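You operate a simulated robot arm through the tools that you are given. There is no shell and no other tool.

The job below is to be done with a simulated two-armed robot. You get a single attempt, and the scene is never put back.

## Task
The board tests hot: tighten the thumb screw that shows its red band and test again.
Fine: supply off while you turn the screw, and off again at the end.

Only the result counts: the job must be done as asked and must still hold three seconds after the hand-in. Knocking over, shifting, dropping, spilling or breaking anything else fails it.

## Robot
Two 7-joint arms with three-finger grippers on one trunk that stands fixed in place. Base frame: the origin is at the foot of the trunk, x ahead of it, y to its left, z up; the work surface is at about z = 0.82. Units: m, rad, N and s.
The left shoulder is at [0.07, 0.165, 1.138], the right one opposite. With the tool pointing down near the work surface each hand reaches from about 0.38 to 0.88 m from the base axis, measured 20 degrees to its own side. Payload 3.91 kg a hand.
The tool frame of a hand sits at the grasp point between the pads (the TCP): z along the fingers, y along the line on which they close. The tips reach 0.03 m beyond it. The gripper opens to 0.116 m; its body begins 0.073 m behind the TCP.
Orientation is told as [roll, pitch, yaw] about the base's x, y, z axes, in that order, counted from this pose: with the fingers straight down and closing along the base's y, the tool's x points along the base's -x, its y along +y and its z along -z.

## Interface
- The arms move only by the tool arm_command. It takes "left_rows", "right_rows" or both (then of equal length, played together; a hand with none holds still); each is a list of rows, each a list of 7 numbers: the shift along the tool's x, y, z in cm, then the turn, a rotation vector about the tool's x, y, z in rad, then the gripper command, from -1 (fully open) to 1 (shut), values between in proportion. In form: [[dx, dy, dz, wx, wy, wz, grip], ...]. A call has 1 to 20 rows; each row is the pose to reach, as a shift and turn from the pose commanded when the call began, along the tool's axes at that moment. A row lasts 0.2 s, in which the tool goes at most 0.05 m and 0.15 rad; a call with a longer step from one row to the next is refused whole, and so is a gripper value outside its range. Where a pose cannot be reached the arm comes as near as it can. A force on the tool above 90 N (or 10 N above the force at the start of the call, whichever is more), or a blocked arm, ends the call early, and 0.2 s more pass. Each finger travels about 0.153 m/s and halts on what it meets, pressing with about 26 N; the grip force reading is that of the motor and also rises with nothing between the fingers. The clock runs only during rows and for 0.2 s after the last one: add rows that repeat a pose to give the fingers time. The reply holds the time, the measured pose of the TCP, the force on the tool along the base axes, the opening and the grip force, in the units named above and with some noise, with the torque about the TCP (base axes, N m) and any sound that the robot's microphone picked up.
- Cameras (640 x 400 px; columns grow to the right, rows downward): "scene" is now at [0.1267, -0.0382, 1.4495]; the picture's right is [-0.45, -0.89, 0.00], its down [-0.57, 0.28, -0.77] and it looks along [0.69, -0.35, -0.63] (base axes); focal length 306 px, centre (320, 200). "left" rides on the left gripper at [0.075, 0.017, -0.088] in its tool frame; the picture's right is [-0.22, 0.97, 0.00], its down [-0.70, -0.16, -0.70] and it looks along [-0.68, -0.16, 0.71] (tool axes); focal length 247 px, centre (320, 200). "right" rides on the right gripper at [0.052, 0.056, -0.088] in its tool frame; the picture's right is [-0.73, 0.68, 0.00], its down [-0.49, -0.52, -0.70] and it looks along [-0.48, -0.51, 0.71] (tool axes); focal length 247 px, centre (320, 200). There is no depth. A picture from a camera that has moved, and an enlarged one, comes with that camera's place and axes in the base frame and with its lens.
- capture(camera): a new picture of that camera. No time passes.
- raise_lower(by): slides the trunk up (or, below 0, down) by that many m; the arms and the scene camera ride with it, the base frame stays. It gives what a move gives, with no picture.
- turn_head(pan, tilt): turns the head with the scene camera to pan (to the left, within 1.501 rad either way) and tilt (down, from -0.506 to 1.204), counted from straight ahead of the robot. It gives what a move gives.
- zoom(camera, box): a new picture of the part [left, top, right, bottom] of that camera's present view, enlarged. No time passes.
- hand_in(): hands the job in; it is judged then, once.

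Nothing tells you positions but the pictures and the camera data. Unless the task says otherwise, let go and move clear before handing in.

The tools are called after "Emit:" by a JSON object that holds its "name" and its "arguments". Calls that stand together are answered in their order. arm_command: Moves the arms, as the interface text tells. Its arguments: {"type":"object","properties":{"left_rows":{"type":"array","items":{"type":"array","items":{"type":"number"}}},"right_rows":{"type":"array","items":{"type":"array","items":{"type":"number"}}}},"required":[]} The other tools are called the same way: raise_lower (by) moves the trunk up or down; turn_head (pan, tilt) turns the head that bears the scene camera; capture (camera) takes a picture; zoom (camera, box) takes an enlarged picture of a part of a camera's view; hand_in () hands the job in.

At the start:

```text
t: 0.0
left_tcp_pos: [0.6146, -0.0391, 1.2494]
left_ee_rot: [0.001, 0.0, 0.0]
left_ft_force: [-0.7, 0.9, 0.4]
left_torque: [-0.02, 0.0, 0.02]
left_gripper_width: 0.116
left_finger_force: 0.1
right_tcp_pos: [0.387, -0.4965, 1.1685]
right_ee_rot: [0.001, 0.0, -0.002]
right_ft_force: [0.6, -0.3, 0.6]
right_torque: [-0.04, -0.01, 0.02]
right_gripper_width: 0.116
right_finger_force: 0.0
trunk travel left (down, up): [-0.675, 0.165]
head pan, tilt (commanded): [-0.466, 0.686]
```

scene: 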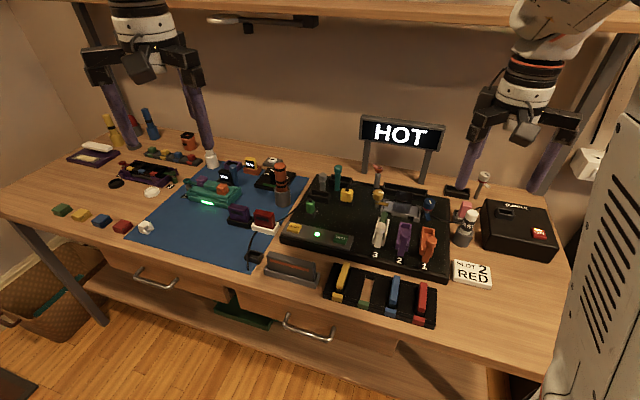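
right: 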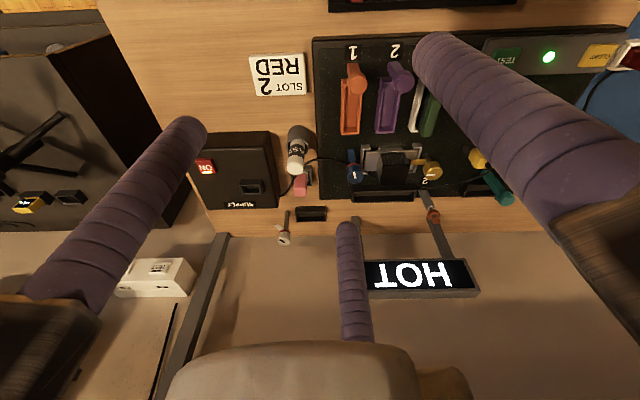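
left: 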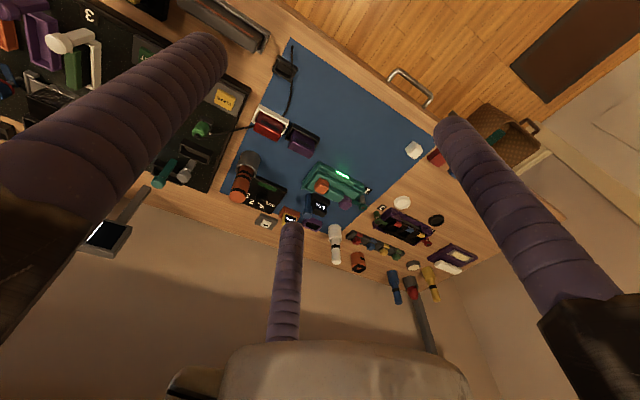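

I see a bench with a black test board (levers 1, 2, 3, TEST button, some thumb screws), a HOT sign, and a black supply box with a red switch on the right. I'll zoom in to identify the details before moving.

Emit:
{"name": "zoom", "arguments": {"camera": "scene", "box": [280, 150, 460, 280]}}

Emit:
{"name": "zoom", "arguments": {"camera": "scene", "box": [440, 160, 570, 300]}}

Emit:
{"name": "zoom", "arguments": {"camera": "scene", "box": [130, 130, 310, 270]}}

Emit:
{"name": "zoom", "arguments": {"camera": "right", "box": [180, 30, 520, 250]}}

Emit:
{"name": "zoom", "arguments": {"camera": "left", "box": [130, 60, 480, 300]}}

```text
3.08 times, centred on (370, 215) of scene
camera zoom: at [0.1267, -0.0382, 1.4495], right [-0.45, -0.89, 0.0], down [-0.57, 0.28, -0.77], along [0.69, -0.35, -0.63], focal length 943 px, centre (166, 154)
```

zoom: 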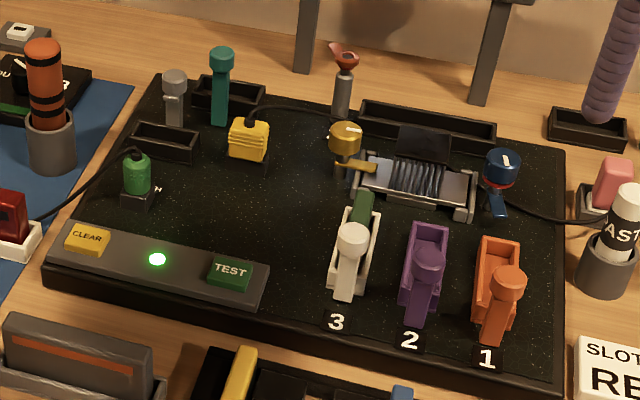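

```text
2.86 times, centred on (505, 230) of scene
camera zoom: at [0.1267, -0.0382, 1.4495], right [-0.45, -0.89, 0.0], down [-0.57, 0.28, -0.77], along [0.69, -0.35, -0.63], focal length 876 px, centre (-209, 114)
```

zoom: 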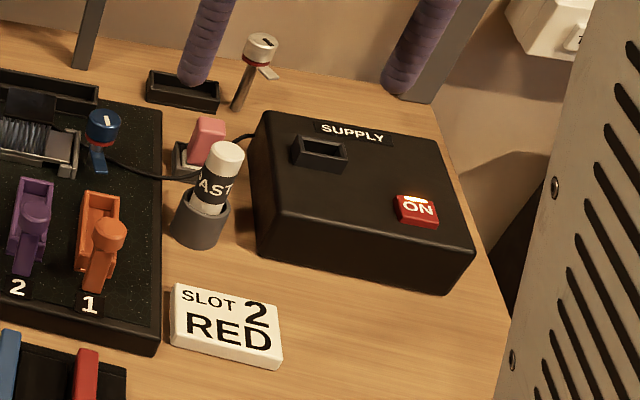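

```text
2.86 times, centred on (220, 200) of scene
camera zoom: at [0.1267, -0.0382, 1.4495], right [-0.45, -0.89, 0.0], down [-0.57, 0.28, -0.77], along [0.69, -0.35, -0.63], focal length 876 px, centre (606, 200)
```

zoom: 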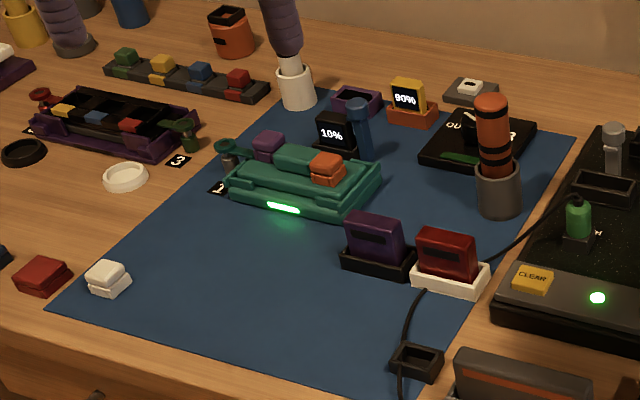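

```text
1.82 times, centred on (350, 140) of right
camera zoom: at [0.3337, -0.4392, 1.257], right [0.73, 0.68, 0.0], down [0.49, -0.52, 0.7], along [0.48, -0.51, -0.71], focal length 449 px, centre (266, 309)
```

zoom: 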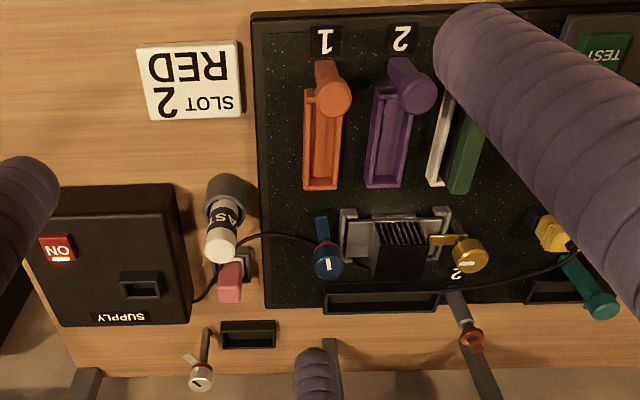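

```text
1.67 times, centred on (305, 180) of left
camera zoom: at [0.5382, -0.0209, 1.3376], right [0.22, 0.97, 0.0], down [0.7, -0.16, 0.7], along [0.68, -0.16, -0.71], focal length 412 px, centre (345, 233)
```

zoom: 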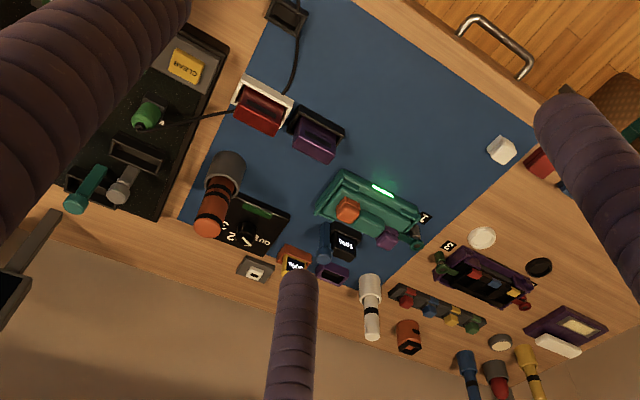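

The blue thumb screw right of the finned heat sink seems to show a red band. I'll zoom in closer on each screw to be sure.

Emit:
{"name": "zoom", "arguments": {"camera": "scene", "box": [365, 180, 445, 230]}}

Emit:
{"name": "zoom", "arguments": {"camera": "scene", "box": [450, 160, 500, 200]}}

Emit:
{"name": "zoom", "arguments": {"camera": "right", "box": [270, 130, 470, 250]}}

Emit:
{"name": "zoom", "arguments": {"camera": "scene", "box": [365, 155, 395, 205]}}

Emit:
{"name": "zoom", "arguments": {"camera": "scene", "box": [300, 160, 360, 215]}}

```text
8.00 times, centred on (405, 205) of scene
camera zoom: at [0.1267, -0.0382, 1.4495], right [-0.45, -0.89, 0.0], down [-0.57, 0.28, -0.77], along [0.69, -0.35, -0.63], focal length 2452 px, centre (-360, 160)
```

zoom: 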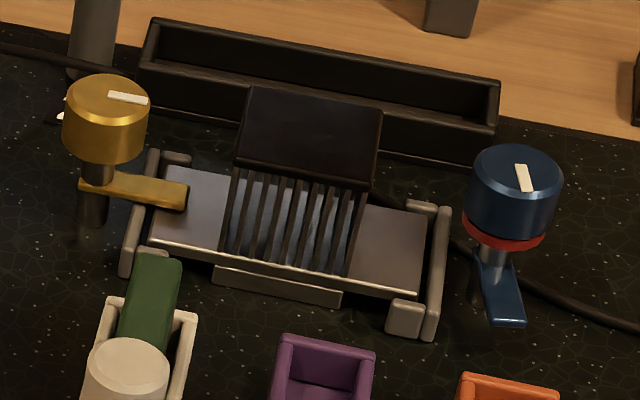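

```text
10.00 times, centred on (475, 180) of scene
camera zoom: at [0.1267, -0.0382, 1.4495], right [-0.45, -0.89, 0.0], down [-0.57, 0.28, -0.77], along [0.69, -0.35, -0.63], focal length 3065 px, centre (-1230, 400)
```

zoom: 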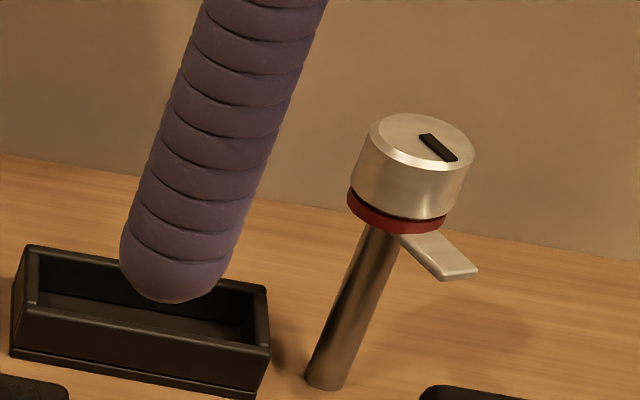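

```text
3.20 times, centred on (370, 190) of right
camera zoom: at [0.3337, -0.4392, 1.257], right [0.73, 0.68, 0.0], down [0.49, -0.52, 0.7], along [0.48, -0.51, -0.71], focal length 790 px, centre (160, 232)
```

zoom: 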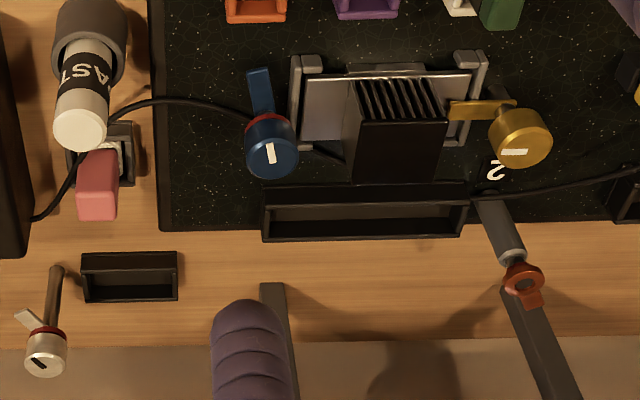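

```text
8.00 times, centred on (380, 180) of scene
camera zoom: at [0.1267, -0.0382, 1.4495], right [-0.45, -0.89, 0.0], down [-0.57, 0.28, -0.77], along [0.69, -0.35, -0.63], focal length 2452 px, centre (-160, 360)
```

zoom: 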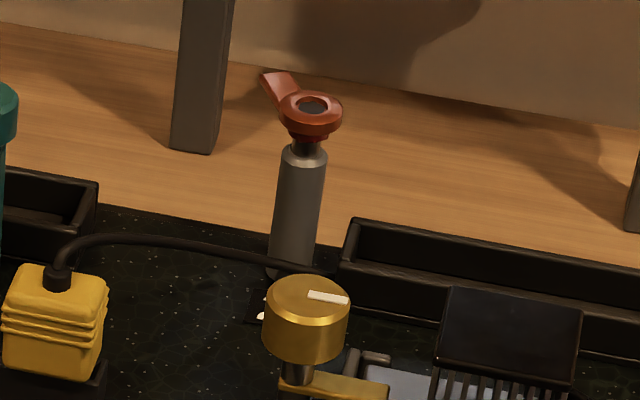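

```text
7.27 times, centred on (330, 188) of scene
camera zoom: at [0.1267, -0.0382, 1.4495], right [-0.45, -0.89, 0.0], down [-0.57, 0.28, -0.77], along [0.69, -0.35, -0.63], focal length 2229 px, centre (247, 291)
```

zoom: 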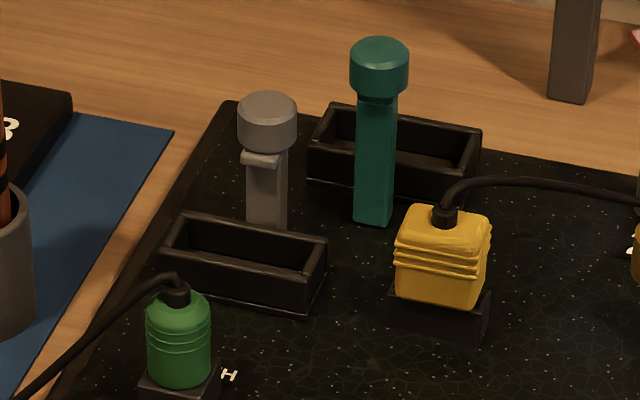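

The blue knob on the board shows red and its tab points off the heat sink plate, while the gold one is seated. By triangulation the blue knob top is at about (0.573, -0.603, 0.907) and the supply switch at about (0.369, -0.788, 0.885). I'll turn the head towards the supply box to check the obstacles on the right side.

Emit:
{"name": "turn_head", "arguments": {"pan": -0.9, "tilt": 0.75}}

Emit:
{"name": "capture", "arguments": {"camera": "scene"}}

```text
t: 0.9
left_tcp_pos: [0.6151, -0.039, 1.2504]
left_ee_rot: [0.0, 0.001, -0.001]
left_ft_force: [-0.6, -0.3, -0.8]
left_torque: [0.0, 0.03, 0.01]
left_gripper_width: 0.116
left_finger_force: 0.1
right_tcp_pos: [0.3864, -0.495, 1.1685]
right_ee_rot: [0.0, -0.001, 0.001]
right_ft_force: [0.2, -0.3, 0.3]
right_torque: [0.04, 0.03, 0.01]
right_gripper_width: 0.1161
right_finger_force: 0.0
trunk travel left (down, up): [-0.675, 0.165]
head pan, tilt (commanded): [-0.901, 0.75]
```

```text
taken
camera scene: at [0.1019, -0.0647, 1.4441], right [-0.78, -0.62, 0.0], down [-0.42, 0.53, -0.73], along [0.45, -0.57, -0.68], focal length 306 px, centre (320, 200)
```

scene: 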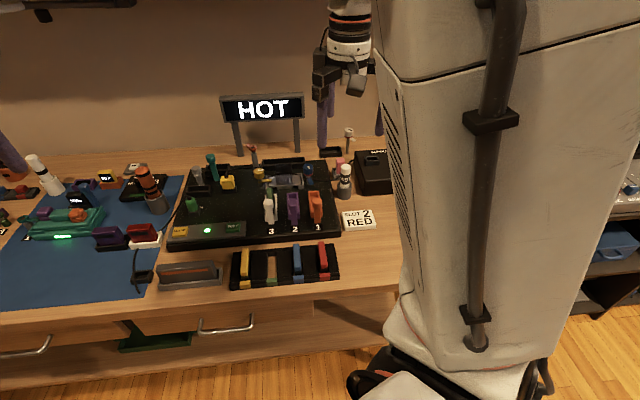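

A big grey body partly hides the right side of the bench from this angle. I'll pan further to see what it is and how far it stands from the arm's path.

Emit:
{"name": "turn_head", "arguments": {"pan": -1.4, "tilt": 0.6}}

Emit:
{"name": "capture", "arguments": {"camera": "scene"}}

Emit:
{"name": "turn_head", "arguments": {"pan": -0.3, "tilt": 0.9}}

Emit:
{"name": "capture", "arguments": {"camera": "scene"}}

```text
t: 1.8
left_tcp_pos: [0.6138, -0.0387, 1.2495]
left_ee_rot: [0.001, 0.0, 0.001]
left_ft_force: [0.7, -0.8, 0.0]
left_torque: [0.06, 0.01, -0.01]
left_gripper_width: 0.1163
left_finger_force: 0.2
right_tcp_pos: [0.3859, -0.4947, 1.1685]
right_ee_rot: [0.0, 0.0, 0.001]
right_ft_force: [-1.1, -0.3, 0.7]
right_torque: [-0.03, 0.0, -0.01]
right_gripper_width: 0.1162
right_finger_force: 0.0
trunk travel left (down, up): [-0.675, 0.165]
head pan, tilt (commanded): [-1.4, 0.6]
```

```text
taken
camera scene: at [0.0654, -0.0869, 1.4569], right [-0.99, -0.17, 0.0], down [-0.1, 0.56, -0.82], along [0.14, -0.81, -0.57], focal length 306 px, centre (320, 200)
```

scene: 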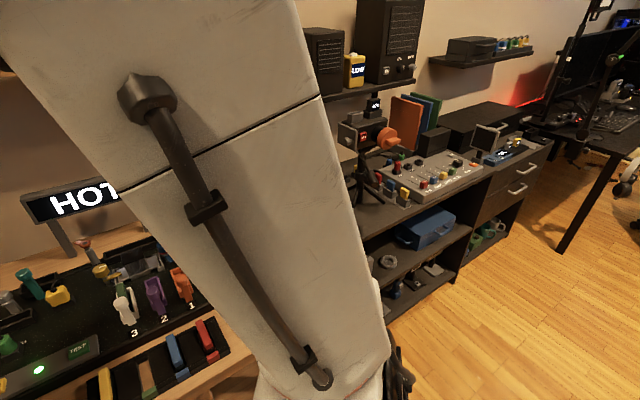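

```text
t: 3.1
left_tcp_pos: [0.6149, -0.0376, 1.2495]
left_ee_rot: [0.0, 0.0, 0.001]
left_ft_force: [-0.7, 0.1, 0.9]
left_torque: [0.02, 0.0, 0.01]
left_gripper_width: 0.1161
left_finger_force: 0.0
right_tcp_pos: [0.3866, -0.4958, 1.1687]
right_ee_rot: [0.0, -0.001, 0.0]
right_ft_force: [-0.2, 0.4, 0.3]
right_torque: [-0.01, 0.03, 0.01]
right_gripper_width: 0.1158
right_finger_force: 0.1
trunk travel left (down, up): [-0.675, 0.165]
head pan, tilt (commanded): [-0.3, 0.901]
```

```text
taken
camera scene: at [0.1224, -0.0222, 1.4322], right [-0.3, -0.95, 0.0], down [-0.75, 0.23, -0.62], along [0.59, -0.18, -0.78], focal length 306 px, centre (320, 200)
```

scene: 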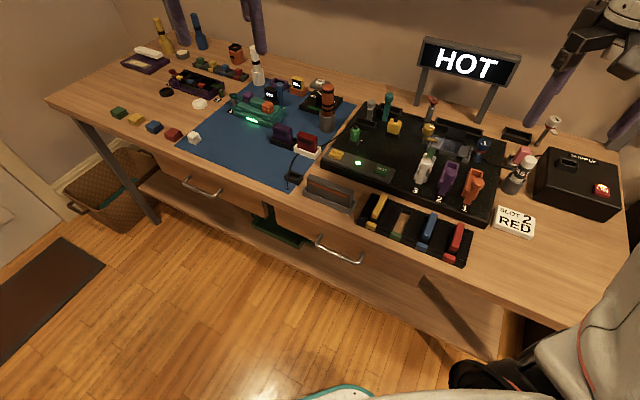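

The grey body is the robot's own right upper arm, so it is no obstacle on the bench. Next I'll shut the right gripper in the air to see what shape the closed fingertips make for pressing.

Emit:
{"name": "arm_command", "arguments": {"right_rows": [[0, 0, 0, 0, 0, 0, 1], [0, 0, 0, 0, 0, 0, 1], [0, 0, 0, 0, 0, 0, 1]]}}

Emit:
{"name": "turn_head", "arguments": {"pan": -0.7, "tilt": 0.65}}

Emit:
{"name": "capture", "arguments": {"camera": "scene"}}

Emit:
{"name": "capture", "arguments": {"camera": "right"}}

```text
t: 4.0
left_tcp_pos: [0.615, -0.0383, 1.2498]
left_ee_rot: [0.0, 0.0, 0.0]
left_ft_force: [-0.1, -0.1, -0.5]
left_torque: [0.0, -0.02, 0.0]
left_gripper_width: 0.1159
left_finger_force: 0.0
right_tcp_pos: [0.3853, -0.4952, 1.1686]
right_ee_rot: [-0.001, 0.0, -0.001]
right_ft_force: [-0.1, 0.0, 0.4]
right_torque: [-0.01, -0.01, 0.03]
right_gripper_width: 0.0091
right_finger_force: 25.7
trunk travel left (down, up): [-0.675, 0.165]
head pan, tilt (commanded): [-0.3, 0.901]
```

```text
t: 4.8
left_tcp_pos: [0.6144, -0.0383, 1.2505]
left_ee_rot: [0.0, 0.001, 0.002]
left_ft_force: [0.4, 0.1, 0.3]
left_torque: [-0.02, 0.02, -0.01]
left_gripper_width: 0.1161
left_finger_force: 0.1
right_tcp_pos: [0.3873, -0.4951, 1.1692]
right_ee_rot: [-0.001, 0.0, 0.0]
right_ft_force: [0.8, -0.2, 0.6]
right_torque: [0.0, 0.0, 0.02]
right_gripper_width: 0.0094
right_finger_force: 26.1
trunk travel left (down, up): [-0.675, 0.165]
head pan, tilt (commanded): [-0.7, 0.649]
```

```text
taken
camera scene: at [0.1167, -0.0556, 1.4526], right [-0.64, -0.77, 0.0], down [-0.46, 0.39, -0.8], along [0.61, -0.51, -0.61], focal length 306 px, centre (320, 200)
```

scene: 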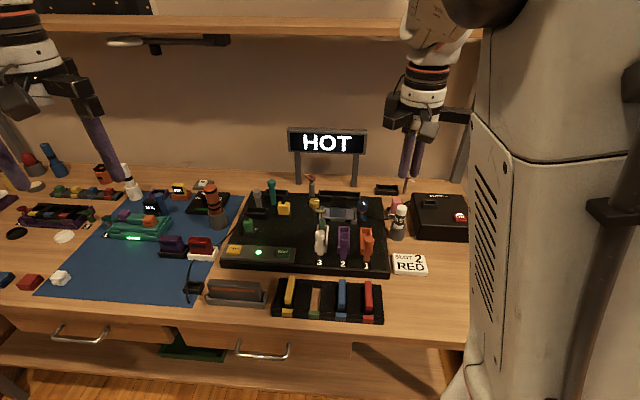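

```text
taken
camera right: at [0.3337, -0.4392, 1.257], right [0.73, 0.68, 0.0], down [0.49, -0.52, 0.7], along [0.48, -0.51, -0.71], focal length 247 px, centre (320, 200)
```

right: 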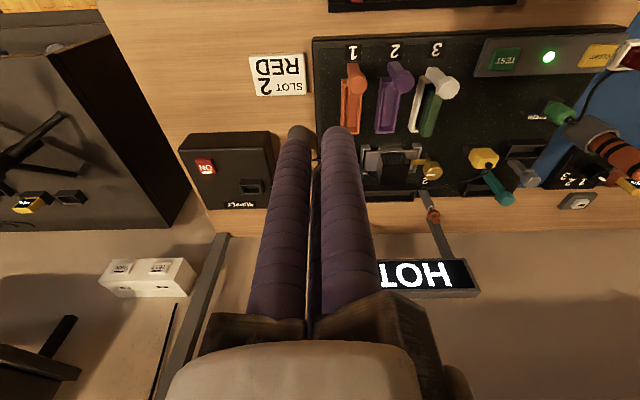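

Closed, the fingers make a narrow bundle. I'll zoom to see the fingertip layout and the HOT sign.

Emit:
{"name": "zoom", "arguments": {"camera": "right", "box": [220, 110, 420, 330]}}

Emit:
{"name": "zoom", "arguments": {"camera": "scene", "box": [370, 60, 480, 210]}}

Emit:
{"name": "zoom", "arguments": {"camera": "scene", "box": [210, 170, 410, 290]}}

```text
1.82 times, centred on (320, 220) of right
camera zoom: at [0.3337, -0.4392, 1.257], right [0.73, 0.68, 0.0], down [0.49, -0.52, 0.7], along [0.48, -0.51, -0.71], focal length 449 px, centre (320, 164)
```

zoom: 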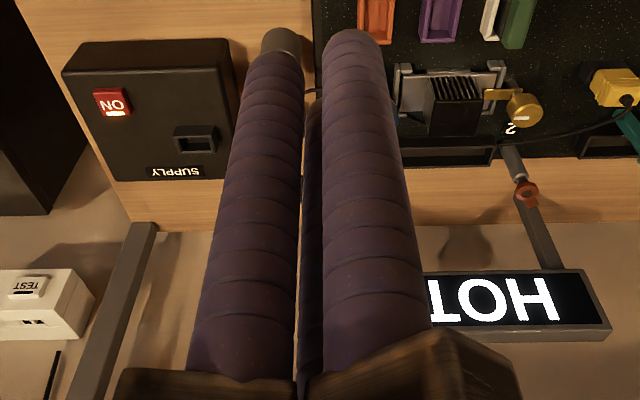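

```text
2.67 times, centred on (425, 135) of scene
camera zoom: at [0.1167, -0.0556, 1.4526], right [-0.64, -0.77, 0.0], down [-0.46, 0.39, -0.8], along [0.61, -0.51, -0.61], focal length 817 px, centre (40, 373)
```

zoom: 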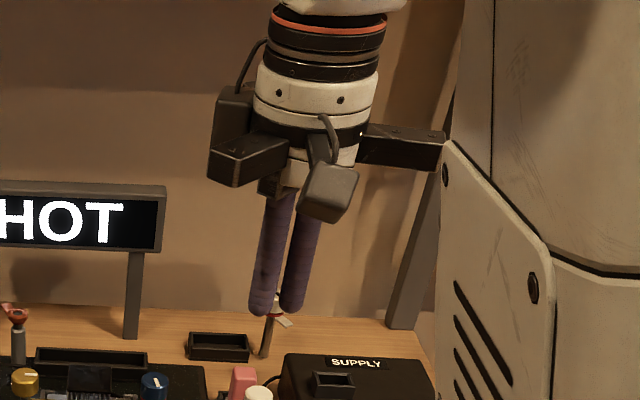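

```text
3.20 times, centred on (310, 230) of scene
camera zoom: at [0.1167, -0.0556, 1.4526], right [-0.64, -0.77, 0.0], down [-0.46, 0.39, -0.8], along [0.61, -0.51, -0.61], focal length 981 px, centre (352, 104)
```

zoom: 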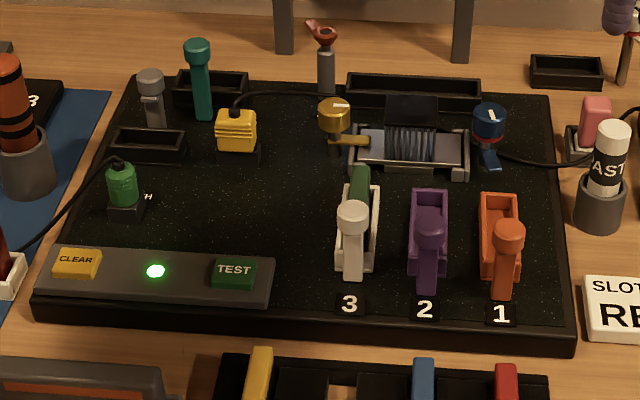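

The gripper is a three-finger chuck with its fingers at +y, and at about 210° and 330° in the tool frame. I'll look closely at the supply switch and the TEST panel before pressing anything.

Emit:
{"name": "turn_head", "arguments": {"pan": -0.5, "tilt": 0.7}}

Emit:
{"name": "capture", "arguments": {"camera": "scene"}}

Emit:
{"name": "zoom", "arguments": {"camera": "right", "box": [175, 120, 285, 220]}}

Emit:
{"name": "zoom", "arguments": {"camera": "right", "box": [470, 20, 640, 110]}}

```text
t: 5.5
left_tcp_pos: [0.6151, -0.0386, 1.2506]
left_ee_rot: [0.0, 0.0, -0.001]
left_ft_force: [-0.1, -0.1, -0.4]
left_torque: [-0.02, 0.01, 0.0]
left_gripper_width: 0.1161
left_finger_force: 0.0
right_tcp_pos: [0.3866, -0.4951, 1.1686]
right_ee_rot: [0.0, 0.001, 0.001]
right_ft_force: [0.1, 0.0, -0.2]
right_torque: [0.0, -0.02, -0.02]
right_gripper_width: 0.0092
right_finger_force: 25.7
trunk travel left (down, up): [-0.675, 0.165]
head pan, tilt (commanded): [-0.499, 0.7]
```

```text
taken
camera scene: at [0.1249, -0.0405, 1.4483], right [-0.48, -0.88, 0.0], down [-0.57, 0.31, -0.76], along [0.67, -0.37, -0.64], focal length 306 px, centre (320, 200)
```

scene: 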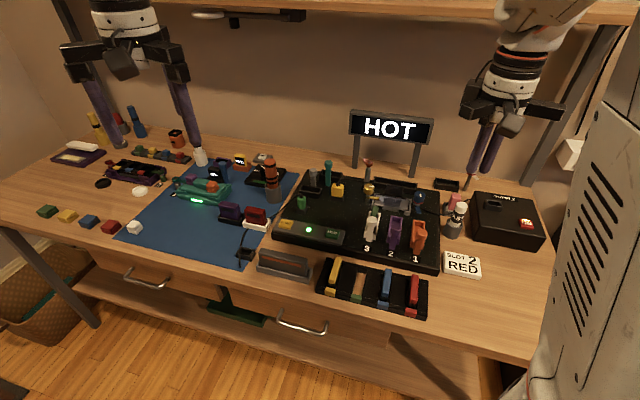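

```text
4.00 times, centred on (230, 170) of right
camera zoom: at [0.3337, -0.4392, 1.257], right [0.73, 0.68, 0.0], down [0.49, -0.52, 0.7], along [0.48, -0.51, -0.71], focal length 988 px, centre (680, 320)
```

zoom: 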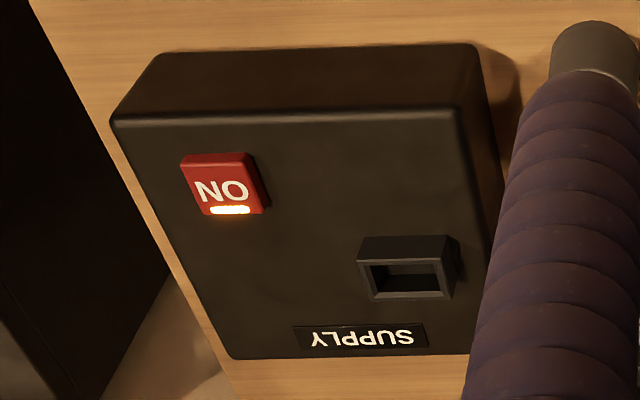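

```text
3.76 times, centred on (555, 65) of right
camera zoom: at [0.3337, -0.4392, 1.257], right [0.73, 0.68, 0.0], down [0.49, -0.52, 0.7], along [0.48, -0.51, -0.71], focal length 930 px, centre (-565, 708)
```

zoom: 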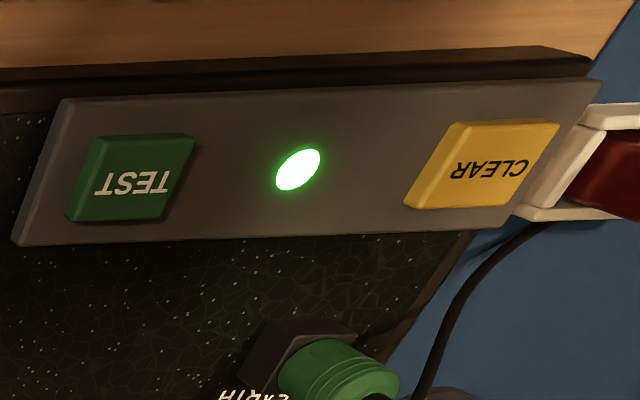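

The supply button is a push button about 3 cm square, and the closed fingertip bundle fits on it. I'm moving the shut right hand to above it, staying well clear for now.

Emit:
{"name": "arm_command", "arguments": {"right_rows": [[0.2, -3.3, 1.2, 0, 0, 0, 1], [0.4, -6.6, 2.6, 0, 0, 0, 1], [0.6, -9.9, 4.0, 0, 0, 0, 1], [0.8, -13.2, 5.4, 0, 0, 0, 1], [1.0, -16.5, 6.8, 0, 0, 0, 1], [1.2, -19.8, 8.2, 0, 0, 0, 1], [1.4, -23.1, 9.6, 0, 0, 0, 1], [1.6, -26.4, 11.0, 0, 0, 0, 1], [1.8, -29.3, 12.4, 0, 0, 0, 1], [1.8, -29.3, 13.8, 0, 0, 0, 1], [1.8, -29.3, 13.8, 0, 0, 0, 1]]}}

Emit:
{"name": "capture", "arguments": {"camera": "scene"}}

Emit:
{"name": "capture", "arguments": {"camera": "right"}}

```text
t: 8.0
left_tcp_pos: [0.6154, -0.0394, 1.2506]
left_ee_rot: [-0.001, 0.001, 0.001]
left_ft_force: [-0.1, 0.2, -0.1]
left_torque: [0.0, 0.02, 0.0]
left_gripper_width: 0.1161
left_finger_force: 0.1
right_tcp_pos: [0.3689, -0.7883, 1.0293]
right_ee_rot: [-0.001, 0.001, -0.001]
right_ft_force: [-0.2, -0.1, 0.2]
right_torque: [0.05, -0.01, 0.01]
right_gripper_width: 0.009
right_finger_force: 25.5
trunk travel left (down, up): [-0.675, 0.165]
head pan, tilt (commanded): [-0.499, 0.7]
```

```text
taken
camera scene: at [0.1247, -0.0404, 1.4483], right [-0.48, -0.88, 0.0], down [-0.57, 0.31, -0.76], along [0.67, -0.37, -0.64], focal length 306 px, centre (320, 200)
```

scene: 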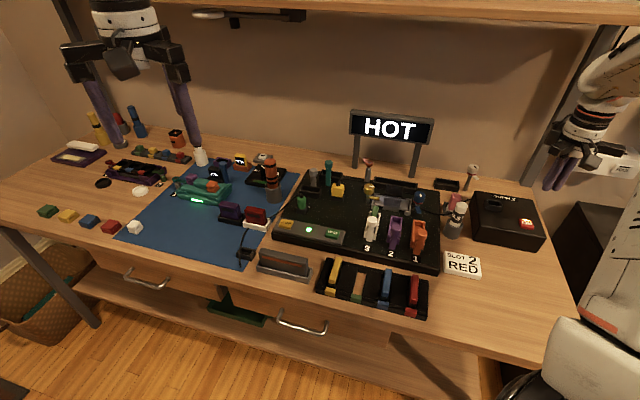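

```text
taken
camera right: at [0.3159, -0.7317, 1.119], right [0.73, 0.68, 0.0], down [0.49, -0.52, 0.7], along [0.48, -0.51, -0.71], focal length 247 px, centre (320, 200)
```

right: 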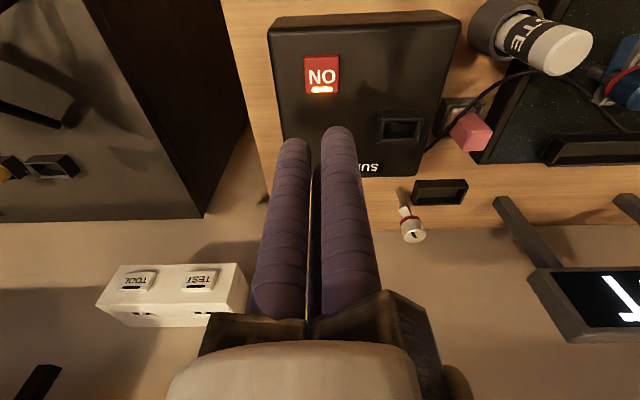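

The hand is at (0.369, -0.788, 1.029). From this view the button comes out at about (0.368, -0.786, 0.885), so I'll trim sideways a little and come down to just above it.

Emit:
{"name": "arm_command", "arguments": {"right_rows": [[0.1, 0.25, 2.5, 0, 0, 0, 1], [0.1, 0.25, 5, 0, 0, 0, 1], [0.1, 0.25, 7.5, 0, 0, 0, 1], [0.1, 0.25, 9.5, 0, 0, 0, 1], [0.1, 0.25, 9.9, 0, 0, 0, 1], [0.1, 0.25, 9.9, 0, 0, 0, 1]]}}

Emit:
{"name": "capture", "arguments": {"camera": "right"}}

Emit:
{"name": "zoom", "arguments": {"camera": "scene", "box": [450, 120, 640, 260]}}

```text
t: 9.3
left_tcp_pos: [0.6149, -0.0385, 1.2494]
left_ee_rot: [-0.001, -0.001, 0.0]
left_ft_force: [0.2, 0.1, 0.4]
left_torque: [0.03, 0.01, -0.01]
left_gripper_width: 0.1162
left_finger_force: 0.1
right_tcp_pos: [0.3673, -0.7867, 0.9321]
right_ee_rot: [-0.002, 0.001, 0.003]
right_ft_force: [0.1, -0.2, 0.0]
right_torque: [0.0, -0.02, 0.02]
right_gripper_width: 0.0092
right_finger_force: 26.2
trunk travel left (down, up): [-0.675, 0.165]
head pan, tilt (commanded): [-0.499, 0.7]
```

```text
taken
camera right: at [0.3147, -0.7303, 1.0197], right [0.73, 0.68, 0.0], down [0.49, -0.52, 0.7], along [0.48, -0.51, -0.71], focal length 247 px, centre (320, 200)
```

right: 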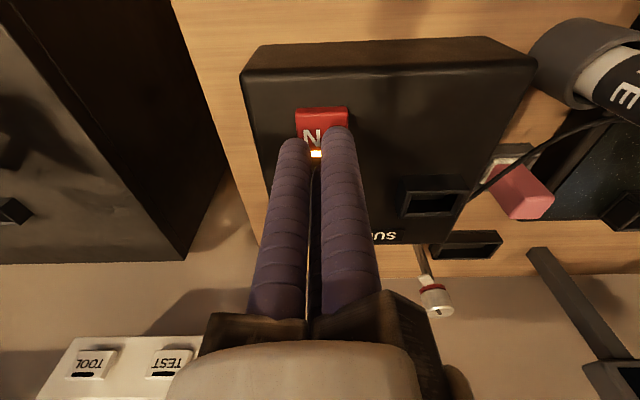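

```text
2.86 times, centred on (545, 190) of scene
camera zoom: at [0.1249, -0.0406, 1.4483], right [-0.48, -0.88, 0.0], down [-0.57, 0.31, -0.76], along [0.67, -0.37, -0.64], focal length 876 px, centre (-323, 229)
```

zoom: 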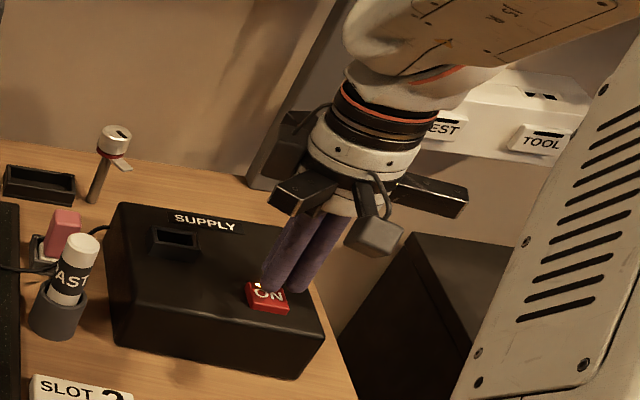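

The tips are centred over the button with about 1.5 cm to go. I'm easing down in small steps and watching the force and any sound.

Emit:
{"name": "arm_command", "arguments": {"right_rows": [[0, 0, 0.5, 0, 0, 0, 1], [0, 0, 1.0, 0, 0, 0, 1], [0, 0, 1.4, 0, 0, 0, 1], [0, 0, 1.6, 0, 0, 0, 1]]}}

Emit:
{"name": "zoom", "arguments": {"camera": "scene", "box": [450, 120, 640, 260]}}

```text
t: 10.3
left_tcp_pos: [0.6153, -0.0381, 1.2505]
left_ee_rot: [0.001, 0.001, 0.0]
left_ft_force: [0.3, -0.5, -0.4]
left_torque: [-0.01, -0.02, 0.01]
left_gripper_width: 0.1158
left_finger_force: 0.1
right_tcp_pos: [0.3688, -0.7856, 0.9151]
right_ee_rot: [0.001, 0.001, 0.001]
right_ft_force: [0.2, -1.0, 2.1]
right_torque: [0.02, -0.04, -0.02]
right_gripper_width: 0.0091
right_finger_force: 45.1
trunk travel left (down, up): [-0.675, 0.165]
head pan, tilt (commanded): [-0.499, 0.7]
heard: click
```

```text
2.86 times, centred on (545, 190) of scene
camera zoom: at [0.1248, -0.0404, 1.4484], right [-0.48, -0.88, 0.0], down [-0.57, 0.31, -0.76], along [0.67, -0.37, -0.64], focal length 876 px, centre (-323, 229)
```

zoom: 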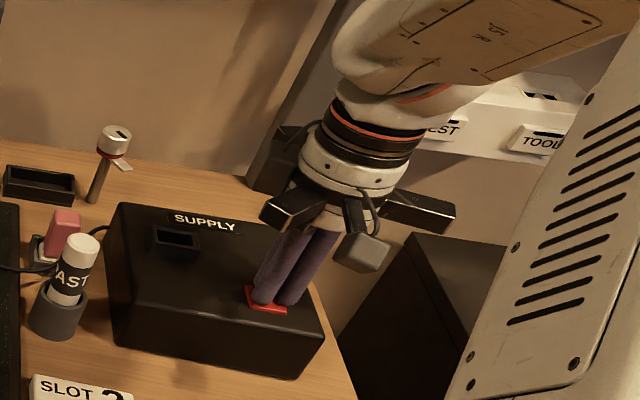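

A click was heard at a TCP height of 0.915. I'll lift off and check that the supply reads off.

Emit:
{"name": "arm_command", "arguments": {"right_rows": [[0, 0, -1, 0, 0, 0, 1], [0, 0, -4, 0, 0, 0, 1], [0, 0, -8, 0, 0, 0, 1], [0, 0, -11, 0, 0, 0, 1], [0, 0, -11, 0, 0, 0, 1]]}}

Emit:
{"name": "zoom", "arguments": {"camera": "scene", "box": [260, 110, 560, 290]}}

Emit:
{"name": "capture", "arguments": {"camera": "right"}}

```text
t: 11.6
left_tcp_pos: [0.6135, -0.0399, 1.2493]
left_ee_rot: [0.0, 0.0, 0.0]
left_ft_force: [0.0, -0.6, 0.7]
left_torque: [0.0, 0.01, 0.03]
left_gripper_width: 0.1162
left_finger_force: 0.0
right_tcp_pos: [0.3684, -0.7855, 1.0247]
right_ee_rot: [0.0, 0.0, 0.0]
right_ft_force: [-1.1, -0.1, 0.3]
right_torque: [-0.01, 0.01, 0.04]
right_gripper_width: 0.009
right_finger_force: 45.0
trunk travel left (down, up): [-0.675, 0.165]
head pan, tilt (commanded): [-0.499, 0.7]
```

```text
2.13 times, centred on (410, 200) of scene
camera zoom: at [0.1251, -0.0411, 1.4482], right [-0.48, -0.88, 0.0], down [-0.57, 0.31, -0.76], along [0.67, -0.37, -0.64], focal length 654 px, centre (128, 200)
```

zoom: 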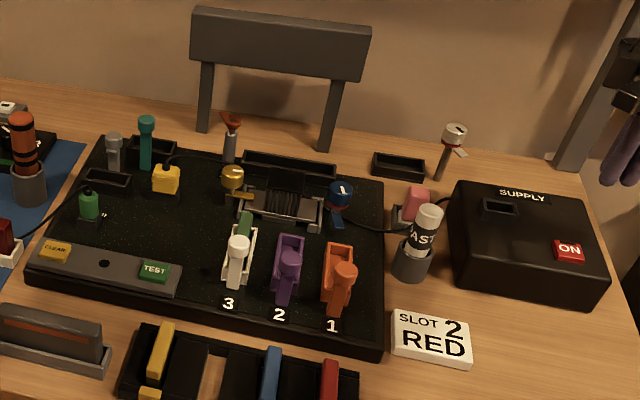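

```text
taken
camera right: at [0.3151, -0.7298, 1.1133], right [0.73, 0.68, 0.0], down [0.49, -0.52, 0.7], along [0.48, -0.51, -0.71], focal length 247 px, centre (320, 200)
```

right: 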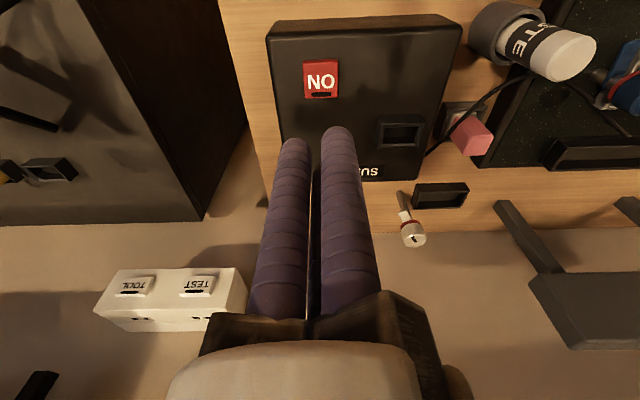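

The supply is off: the lamp, the board LED and the sign are all dark. Now I'm moving over the blue knob at about (0.573, -0.603), turned 45° so the fingers straddle away from the heat sink, and opening partway for a close look.

Emit:
{"name": "arm_command", "arguments": {"right_rows": [[0, 0, -2.5, 0, 0, 0, 1], [-2.8, 2.5, -5.0, 0, 0, -0.1, 0.6], [-5.8, 5.2, -5.5, 0, 0, -0.2, 0.2], [-8.8, 7.9, -5.5, 0, 0, -0.32, -0.2], [-11.8, 10.6, -5.5, 0, 0, -0.44, -0.2], [-14.8, 13.3, -5.5, 0, 0, -0.56, -0.2], [-17.8, 16.0, -5.5, 0, 0, -0.68, -0.2], [-20.5, 18.25, -5.5, 0, 0, -0.785, -0.2], [-20.5, 18.25, -5.5, 0, 0, -0.785, -0.2], [-20.5, 18.25, -5.5, 0, 0, -0.785, -0.2]]}}

Emit:
{"name": "capture", "arguments": {"camera": "right"}}

Emit:
{"name": "capture", "arguments": {"camera": "scene"}}

```text
t: 13.8
left_tcp_pos: [0.615, -0.0387, 1.2496]
left_ee_rot: [0.001, 0.001, 0.0]
left_ft_force: [-0.8, -0.1, -0.3]
left_torque: [0.02, 0.0, 0.04]
left_gripper_width: 0.1159
left_finger_force: 0.2
right_tcp_pos: [0.5733, -0.6032, 1.0803]
right_ee_rot: [-0.001, 0.0, 0.786]
right_ft_force: [0.4, -0.2, 0.2]
right_torque: [-0.03, -0.04, -0.06]
right_gripper_width: 0.0694
right_finger_force: 0.1
trunk travel left (down, up): [-0.675, 0.165]
head pan, tilt (commanded): [-0.499, 0.7]
```

```text
taken
camera right: at [0.4952, -0.6009, 1.1694], right [0.04, 1.0, 0.0], down [0.71, -0.03, 0.7], along [0.7, -0.03, -0.71], focal length 247 px, centre (320, 200)
```

right: 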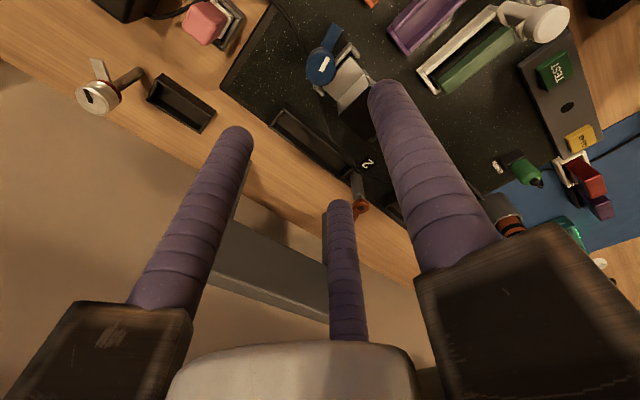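

```text
taken
camera scene: at [0.1251, -0.0403, 1.4483], right [-0.48, -0.88, 0.0], down [-0.57, 0.31, -0.76], along [0.67, -0.37, -0.64], focal length 306 px, centre (320, 200)
```

scene: 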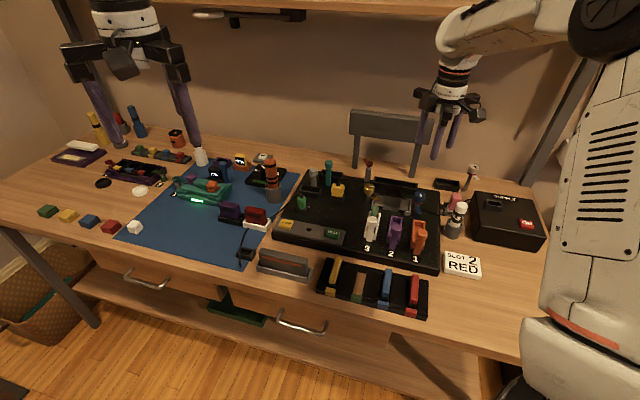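

The knob projects to (0.573, -0.602), which agrees with my estimate. I'll zoom in on its surroundings.

Emit:
{"name": "zoom", "arguments": {"camera": "right", "box": [240, 0, 420, 150]}}

Emit:
{"name": "zoom", "arguments": {"camera": "scene", "box": [360, 80, 500, 230]}}

```text
2.67 times, centred on (330, 75) of right
camera zoom: at [0.4952, -0.6009, 1.1694], right [0.04, 1.0, 0.0], down [0.71, -0.03, 0.7], along [0.7, -0.03, -0.71], focal length 659 px, centre (293, 533)
```

zoom: 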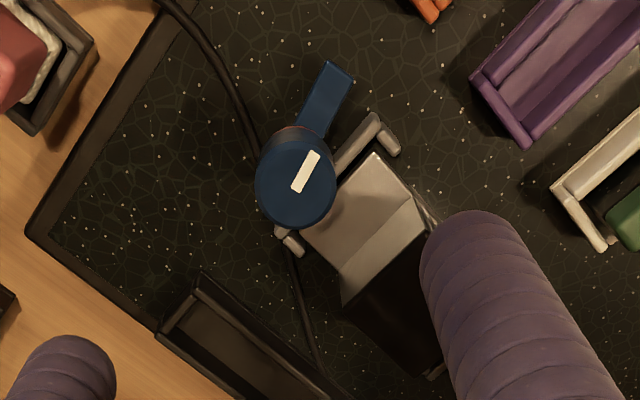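

```text
2.67 times, centred on (430, 155) of scene
camera zoom: at [0.1251, -0.0403, 1.4483], right [-0.48, -0.88, 0.0], down [-0.57, 0.31, -0.76], along [0.67, -0.37, -0.64], focal length 817 px, centre (27, 320)
```

zoom: 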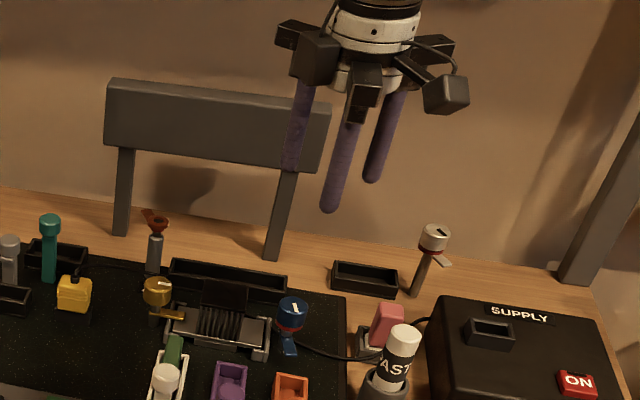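

The board is turned about 44° relative to the base: the heat sink lies toward (0.72, 0.69) from the blue knob, and its tab now points to the board front. Tightening is therefore about 90° clockwise seen from above. I'll rehearse in the air that the wrist can turn to yaw -90°.

Emit:
{"name": "arm_command", "arguments": {"right_rows": [[0, 0, 0, 0, 0, 0.147, -0.2], [0, 0, 0, 0, 0, 0.294, -0.2], [0, 0, 0, 0, 0, 0.441, -0.2], [0, 0, 0, 0, 0, 0.588, -0.2], [0, 0, 0, 0, 0, 0.735, -0.2], [0, 0, 0, 0, 0, 0.882, -0.2], [0, 0, 0, 0, 0, 1.029, -0.2], [0, 0, 0, 0, 0, 1.176, -0.2], [0, 0, 0, 0, 0, 1.323, -0.2], [0, 0, 0, 0, 0, 1.47, -0.2], [0, 0, 0, 0, 0, 1.617, -0.2], [0, 0, 0, 0, 0, 1.764, -0.2], [0, 0, 0, 0, 0, 1.911, -0.2], [0, 0, 0, 0, 0, 2.058, -0.2], [0, 0, 0, 0, 0, 2.205, -0.2], [0, 0, 0, 0, 0, 2.352, -0.2], [0, 0, 0, 0, 0, 2.499, -0.2], [0, 0, 0, 0, 0, 2.53, -0.2]]}}

Emit:
{"name": "capture", "arguments": {"camera": "right"}}

Emit:
{"name": "capture", "arguments": {"camera": "scene"}}

```text
t: 17.6
left_tcp_pos: [0.614, -0.0394, 1.2497]
left_ee_rot: [-0.001, 0.001, -0.002]
left_ft_force: [-0.1, 0.3, -0.3]
left_torque: [0.02, 0.03, -0.03]
left_gripper_width: 0.1159
left_finger_force: 0.1
right_tcp_pos: [0.5718, -0.6038, 1.0811]
right_ee_rot: [0.001, -0.001, -1.747]
right_ft_force: [0.0, -0.9, 0.3]
right_torque: [0.01, 0.02, -0.02]
right_gripper_width: 0.0697
right_finger_force: 0.1
trunk travel left (down, up): [-0.675, 0.165]
head pan, tilt (commanded): [-0.499, 0.7]
```

```text
taken
camera right: at [0.6362, -0.5621, 1.169], right [0.54, -0.84, 0.0], down [-0.6, -0.39, 0.7], along [-0.59, -0.38, -0.71], focal length 247 px, centre (320, 200)
```

right: 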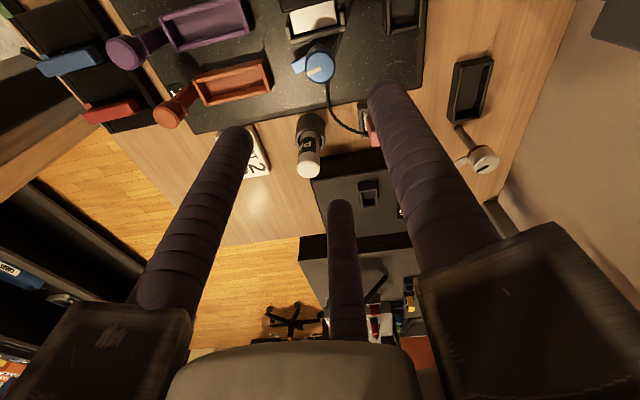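

```text
taken
camera scene: at [0.1249, -0.0405, 1.4483], right [-0.48, -0.88, 0.0], down [-0.57, 0.31, -0.76], along [0.67, -0.37, -0.64], focal length 306 px, centre (320, 200)
```

scene: 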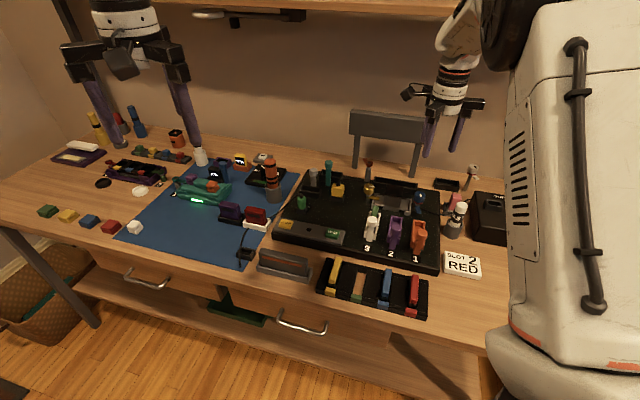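

The wrist reaches yaw -1.75 without trouble. I'll zoom this view for a second fix on the knob.

Emit:
{"name": "zoom", "arguments": {"camera": "right", "box": [260, 0, 420, 130]}}

```text
3.08 times, centred on (340, 65) of right
camera zoom: at [0.6362, -0.5621, 1.169], right [0.54, -0.84, 0.0], down [-0.6, -0.39, 0.7], along [-0.59, -0.38, -0.71], focal length 760 px, centre (258, 615)
```

zoom: 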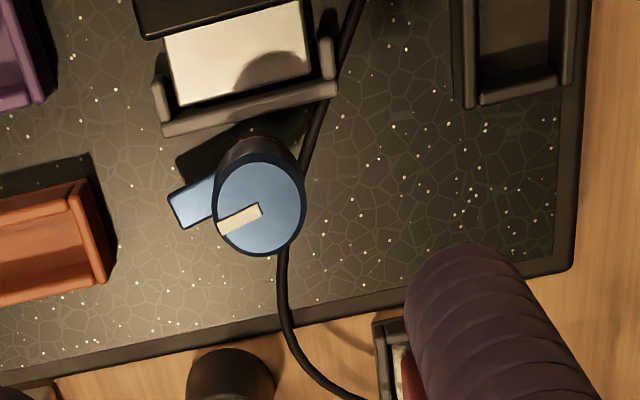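

The second fix puts the knob axis at about (0.572, -0.603), diameter about 28 mm, top at z about 0.906. The bracket top and tab are near 0.86 to 0.87, so the fingertips should stay above about 0.877. I'm rotating back to yaw 0, narrowing to about 5 cm and coming down partway.

Emit:
{"name": "arm_command", "arguments": {"right_rows": [[0, 0, 0, 0, 0, -0.146, 0.1], [0, 0, 0, 0, 0, -0.292, 0.1], [0, 0, 0, 0, 0, -0.438, 0.1], [0, 0, 1, 0, 0, -0.584, 0.1], [0, 0, 2, 0, 0, -0.73, 0.1], [0, 0, 3, 0, 0, -0.876, 0.1], [0, 0, 4, 0, 0, -1.022, 0.1], [0, 0, 5, 0, 0, -1.168, 0.1], [0, 0, 6, 0, 0, -1.314, 0.1], [0, 0, 7, 0, 0, -1.46, 0.1], [0, 0, 8, 0, 0, -1.606, 0.1], [0, 0, 9.5, 0, 0, -1.747, 0.1], [0, 0, 11, 0, 0, -1.747, 0.1], [0, 0, 11, 0, 0, -1.747, 0.1]]}}

Emit:
{"name": "capture", "arguments": {"camera": "right"}}

Emit:
{"name": "zoom", "arguments": {"camera": "scene", "box": [360, 110, 500, 230]}}

```text
t: 20.6
left_tcp_pos: [0.6146, -0.0376, 1.2505]
left_ee_rot: [0.0, 0.0, 0.0]
left_ft_force: [0.2, 0.2, -0.8]
left_torque: [0.0, -0.03, 0.01]
left_gripper_width: 0.1157
left_finger_force: 0.1
right_tcp_pos: [0.5707, -0.6037, 0.9699]
right_ee_rot: [0.0, 0.001, 0.003]
right_ft_force: [1.0, -0.3, 0.2]
right_torque: [0.0, -0.02, 0.0]
right_gripper_width: 0.052
right_finger_force: 0.0
trunk travel left (down, up): [-0.675, 0.165]
head pan, tilt (commanded): [-0.499, 0.7]
```

```text
taken
camera right: at [0.5191, -0.5472, 1.0585], right [0.73, 0.68, 0.0], down [0.49, -0.52, 0.7], along [0.48, -0.51, -0.71], focal length 247 px, centre (320, 200)
```

right: 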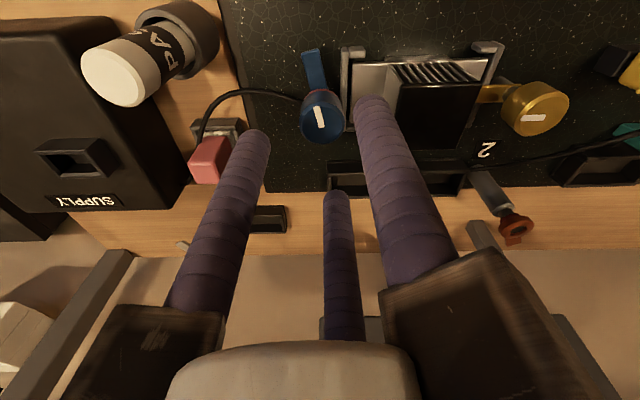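

```text
3.33 times, centred on (430, 170) of scene
camera zoom: at [0.1246, -0.0404, 1.4483], right [-0.48, -0.88, 0.0], down [-0.57, 0.31, -0.76], along [0.67, -0.37, -0.64], focal length 1022 px, centre (-47, 300)
```

zoom: 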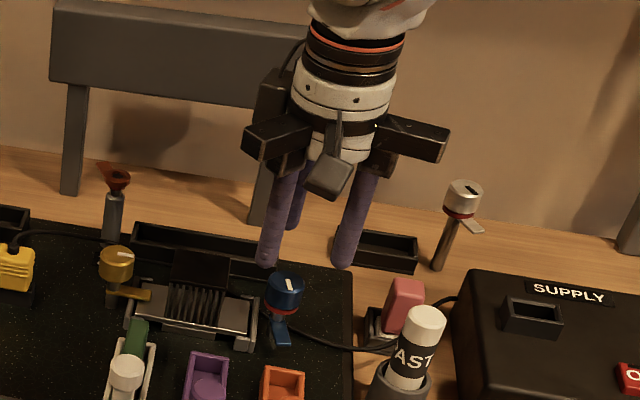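

Emit:
{"name": "zoom", "arguments": {"camera": "right", "box": [250, 20, 410, 180]}}

```text
2.50 times, centred on (330, 100) of right
camera zoom: at [0.5191, -0.5472, 1.0585], right [0.73, 0.68, 0.0], down [0.49, -0.52, 0.7], along [0.48, -0.51, -0.71], focal length 617 px, centre (295, 450)
```

zoom: 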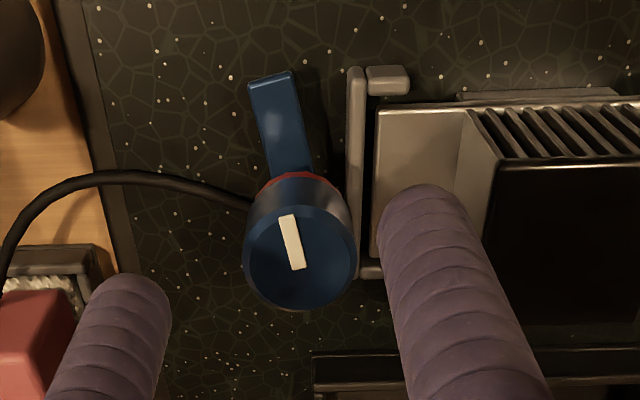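

The knob comes out again at about (0.573, -0.603), and the tab stands about 100° counterclockwise from the heat sink. I'm descending with the fingers around the knob, tips at about 0.88.

Emit:
{"name": "arm_command", "arguments": {"right_rows": [[-0.1, 0, 1.5, 0, 0, 0, 0.1], [-0.1, 0, 3, 0, 0, 0, 0.1], [-0.1, 0, 4.5, 0, 0, 0, 0.1], [-0.1, 0, 5.5, 0, 0, 0, 0.1], [-0.1, 0, 6.0, 0, 0, 0, 0.1], [-0.1, 0, 6.0, 0, 0, 0, 0.1]]}}

Emit:
{"name": "capture", "arguments": {"camera": "right"}}

Emit:
{"name": "zoom", "arguments": {"camera": "scene", "box": [370, 140, 470, 230]}}

```text
t: 21.9
left_tcp_pos: [0.6144, -0.04, 1.25]
left_ee_rot: [0.0, -0.001, -0.001]
left_ft_force: [0.1, 0.7, 0.3]
left_torque: [0.01, 0.01, 0.02]
left_gripper_width: 0.116
left_finger_force: 0.0
right_tcp_pos: [0.5733, -0.6036, 0.9099]
right_ee_rot: [0.0, 0.001, 0.002]
right_ft_force: [-0.1, 0.0, 0.0]
right_torque: [0.0, 0.01, -0.06]
right_gripper_width: 0.0522
right_finger_force: 0.1
trunk travel left (down, up): [-0.675, 0.165]
head pan, tilt (commanded): [-0.499, 0.7]
```

```text
taken
camera right: at [0.5207, -0.5472, 0.9988], right [0.73, 0.68, 0.0], down [0.49, -0.52, 0.7], along [0.48, -0.51, -0.71], focal length 247 px, centre (320, 200)
```

right: 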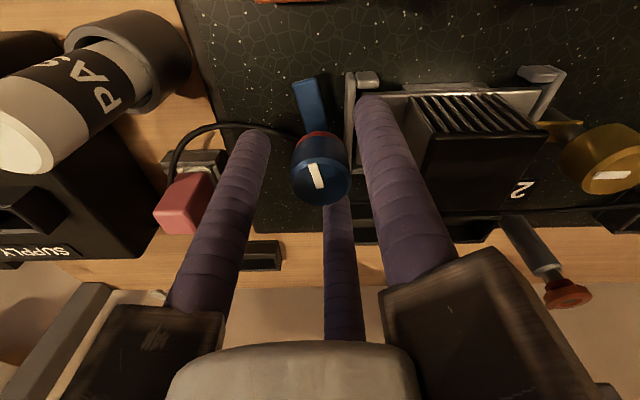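

```text
4.44 times, centred on (420, 185) of scene
camera zoom: at [0.125, -0.0406, 1.4483], right [-0.48, -0.88, 0.0], down [-0.57, 0.31, -0.76], along [0.67, -0.37, -0.64], focal length 1362 px, centre (-124, 267)
```

zoom: 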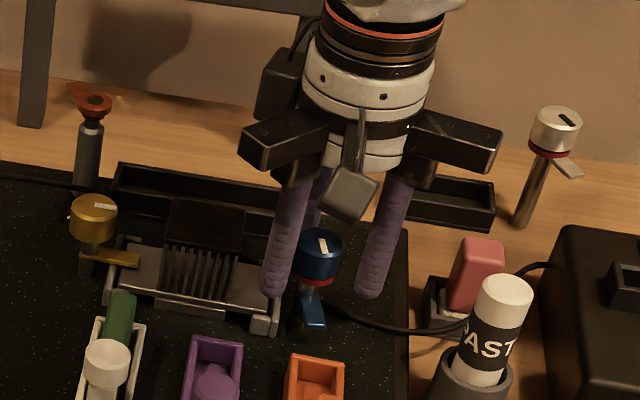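

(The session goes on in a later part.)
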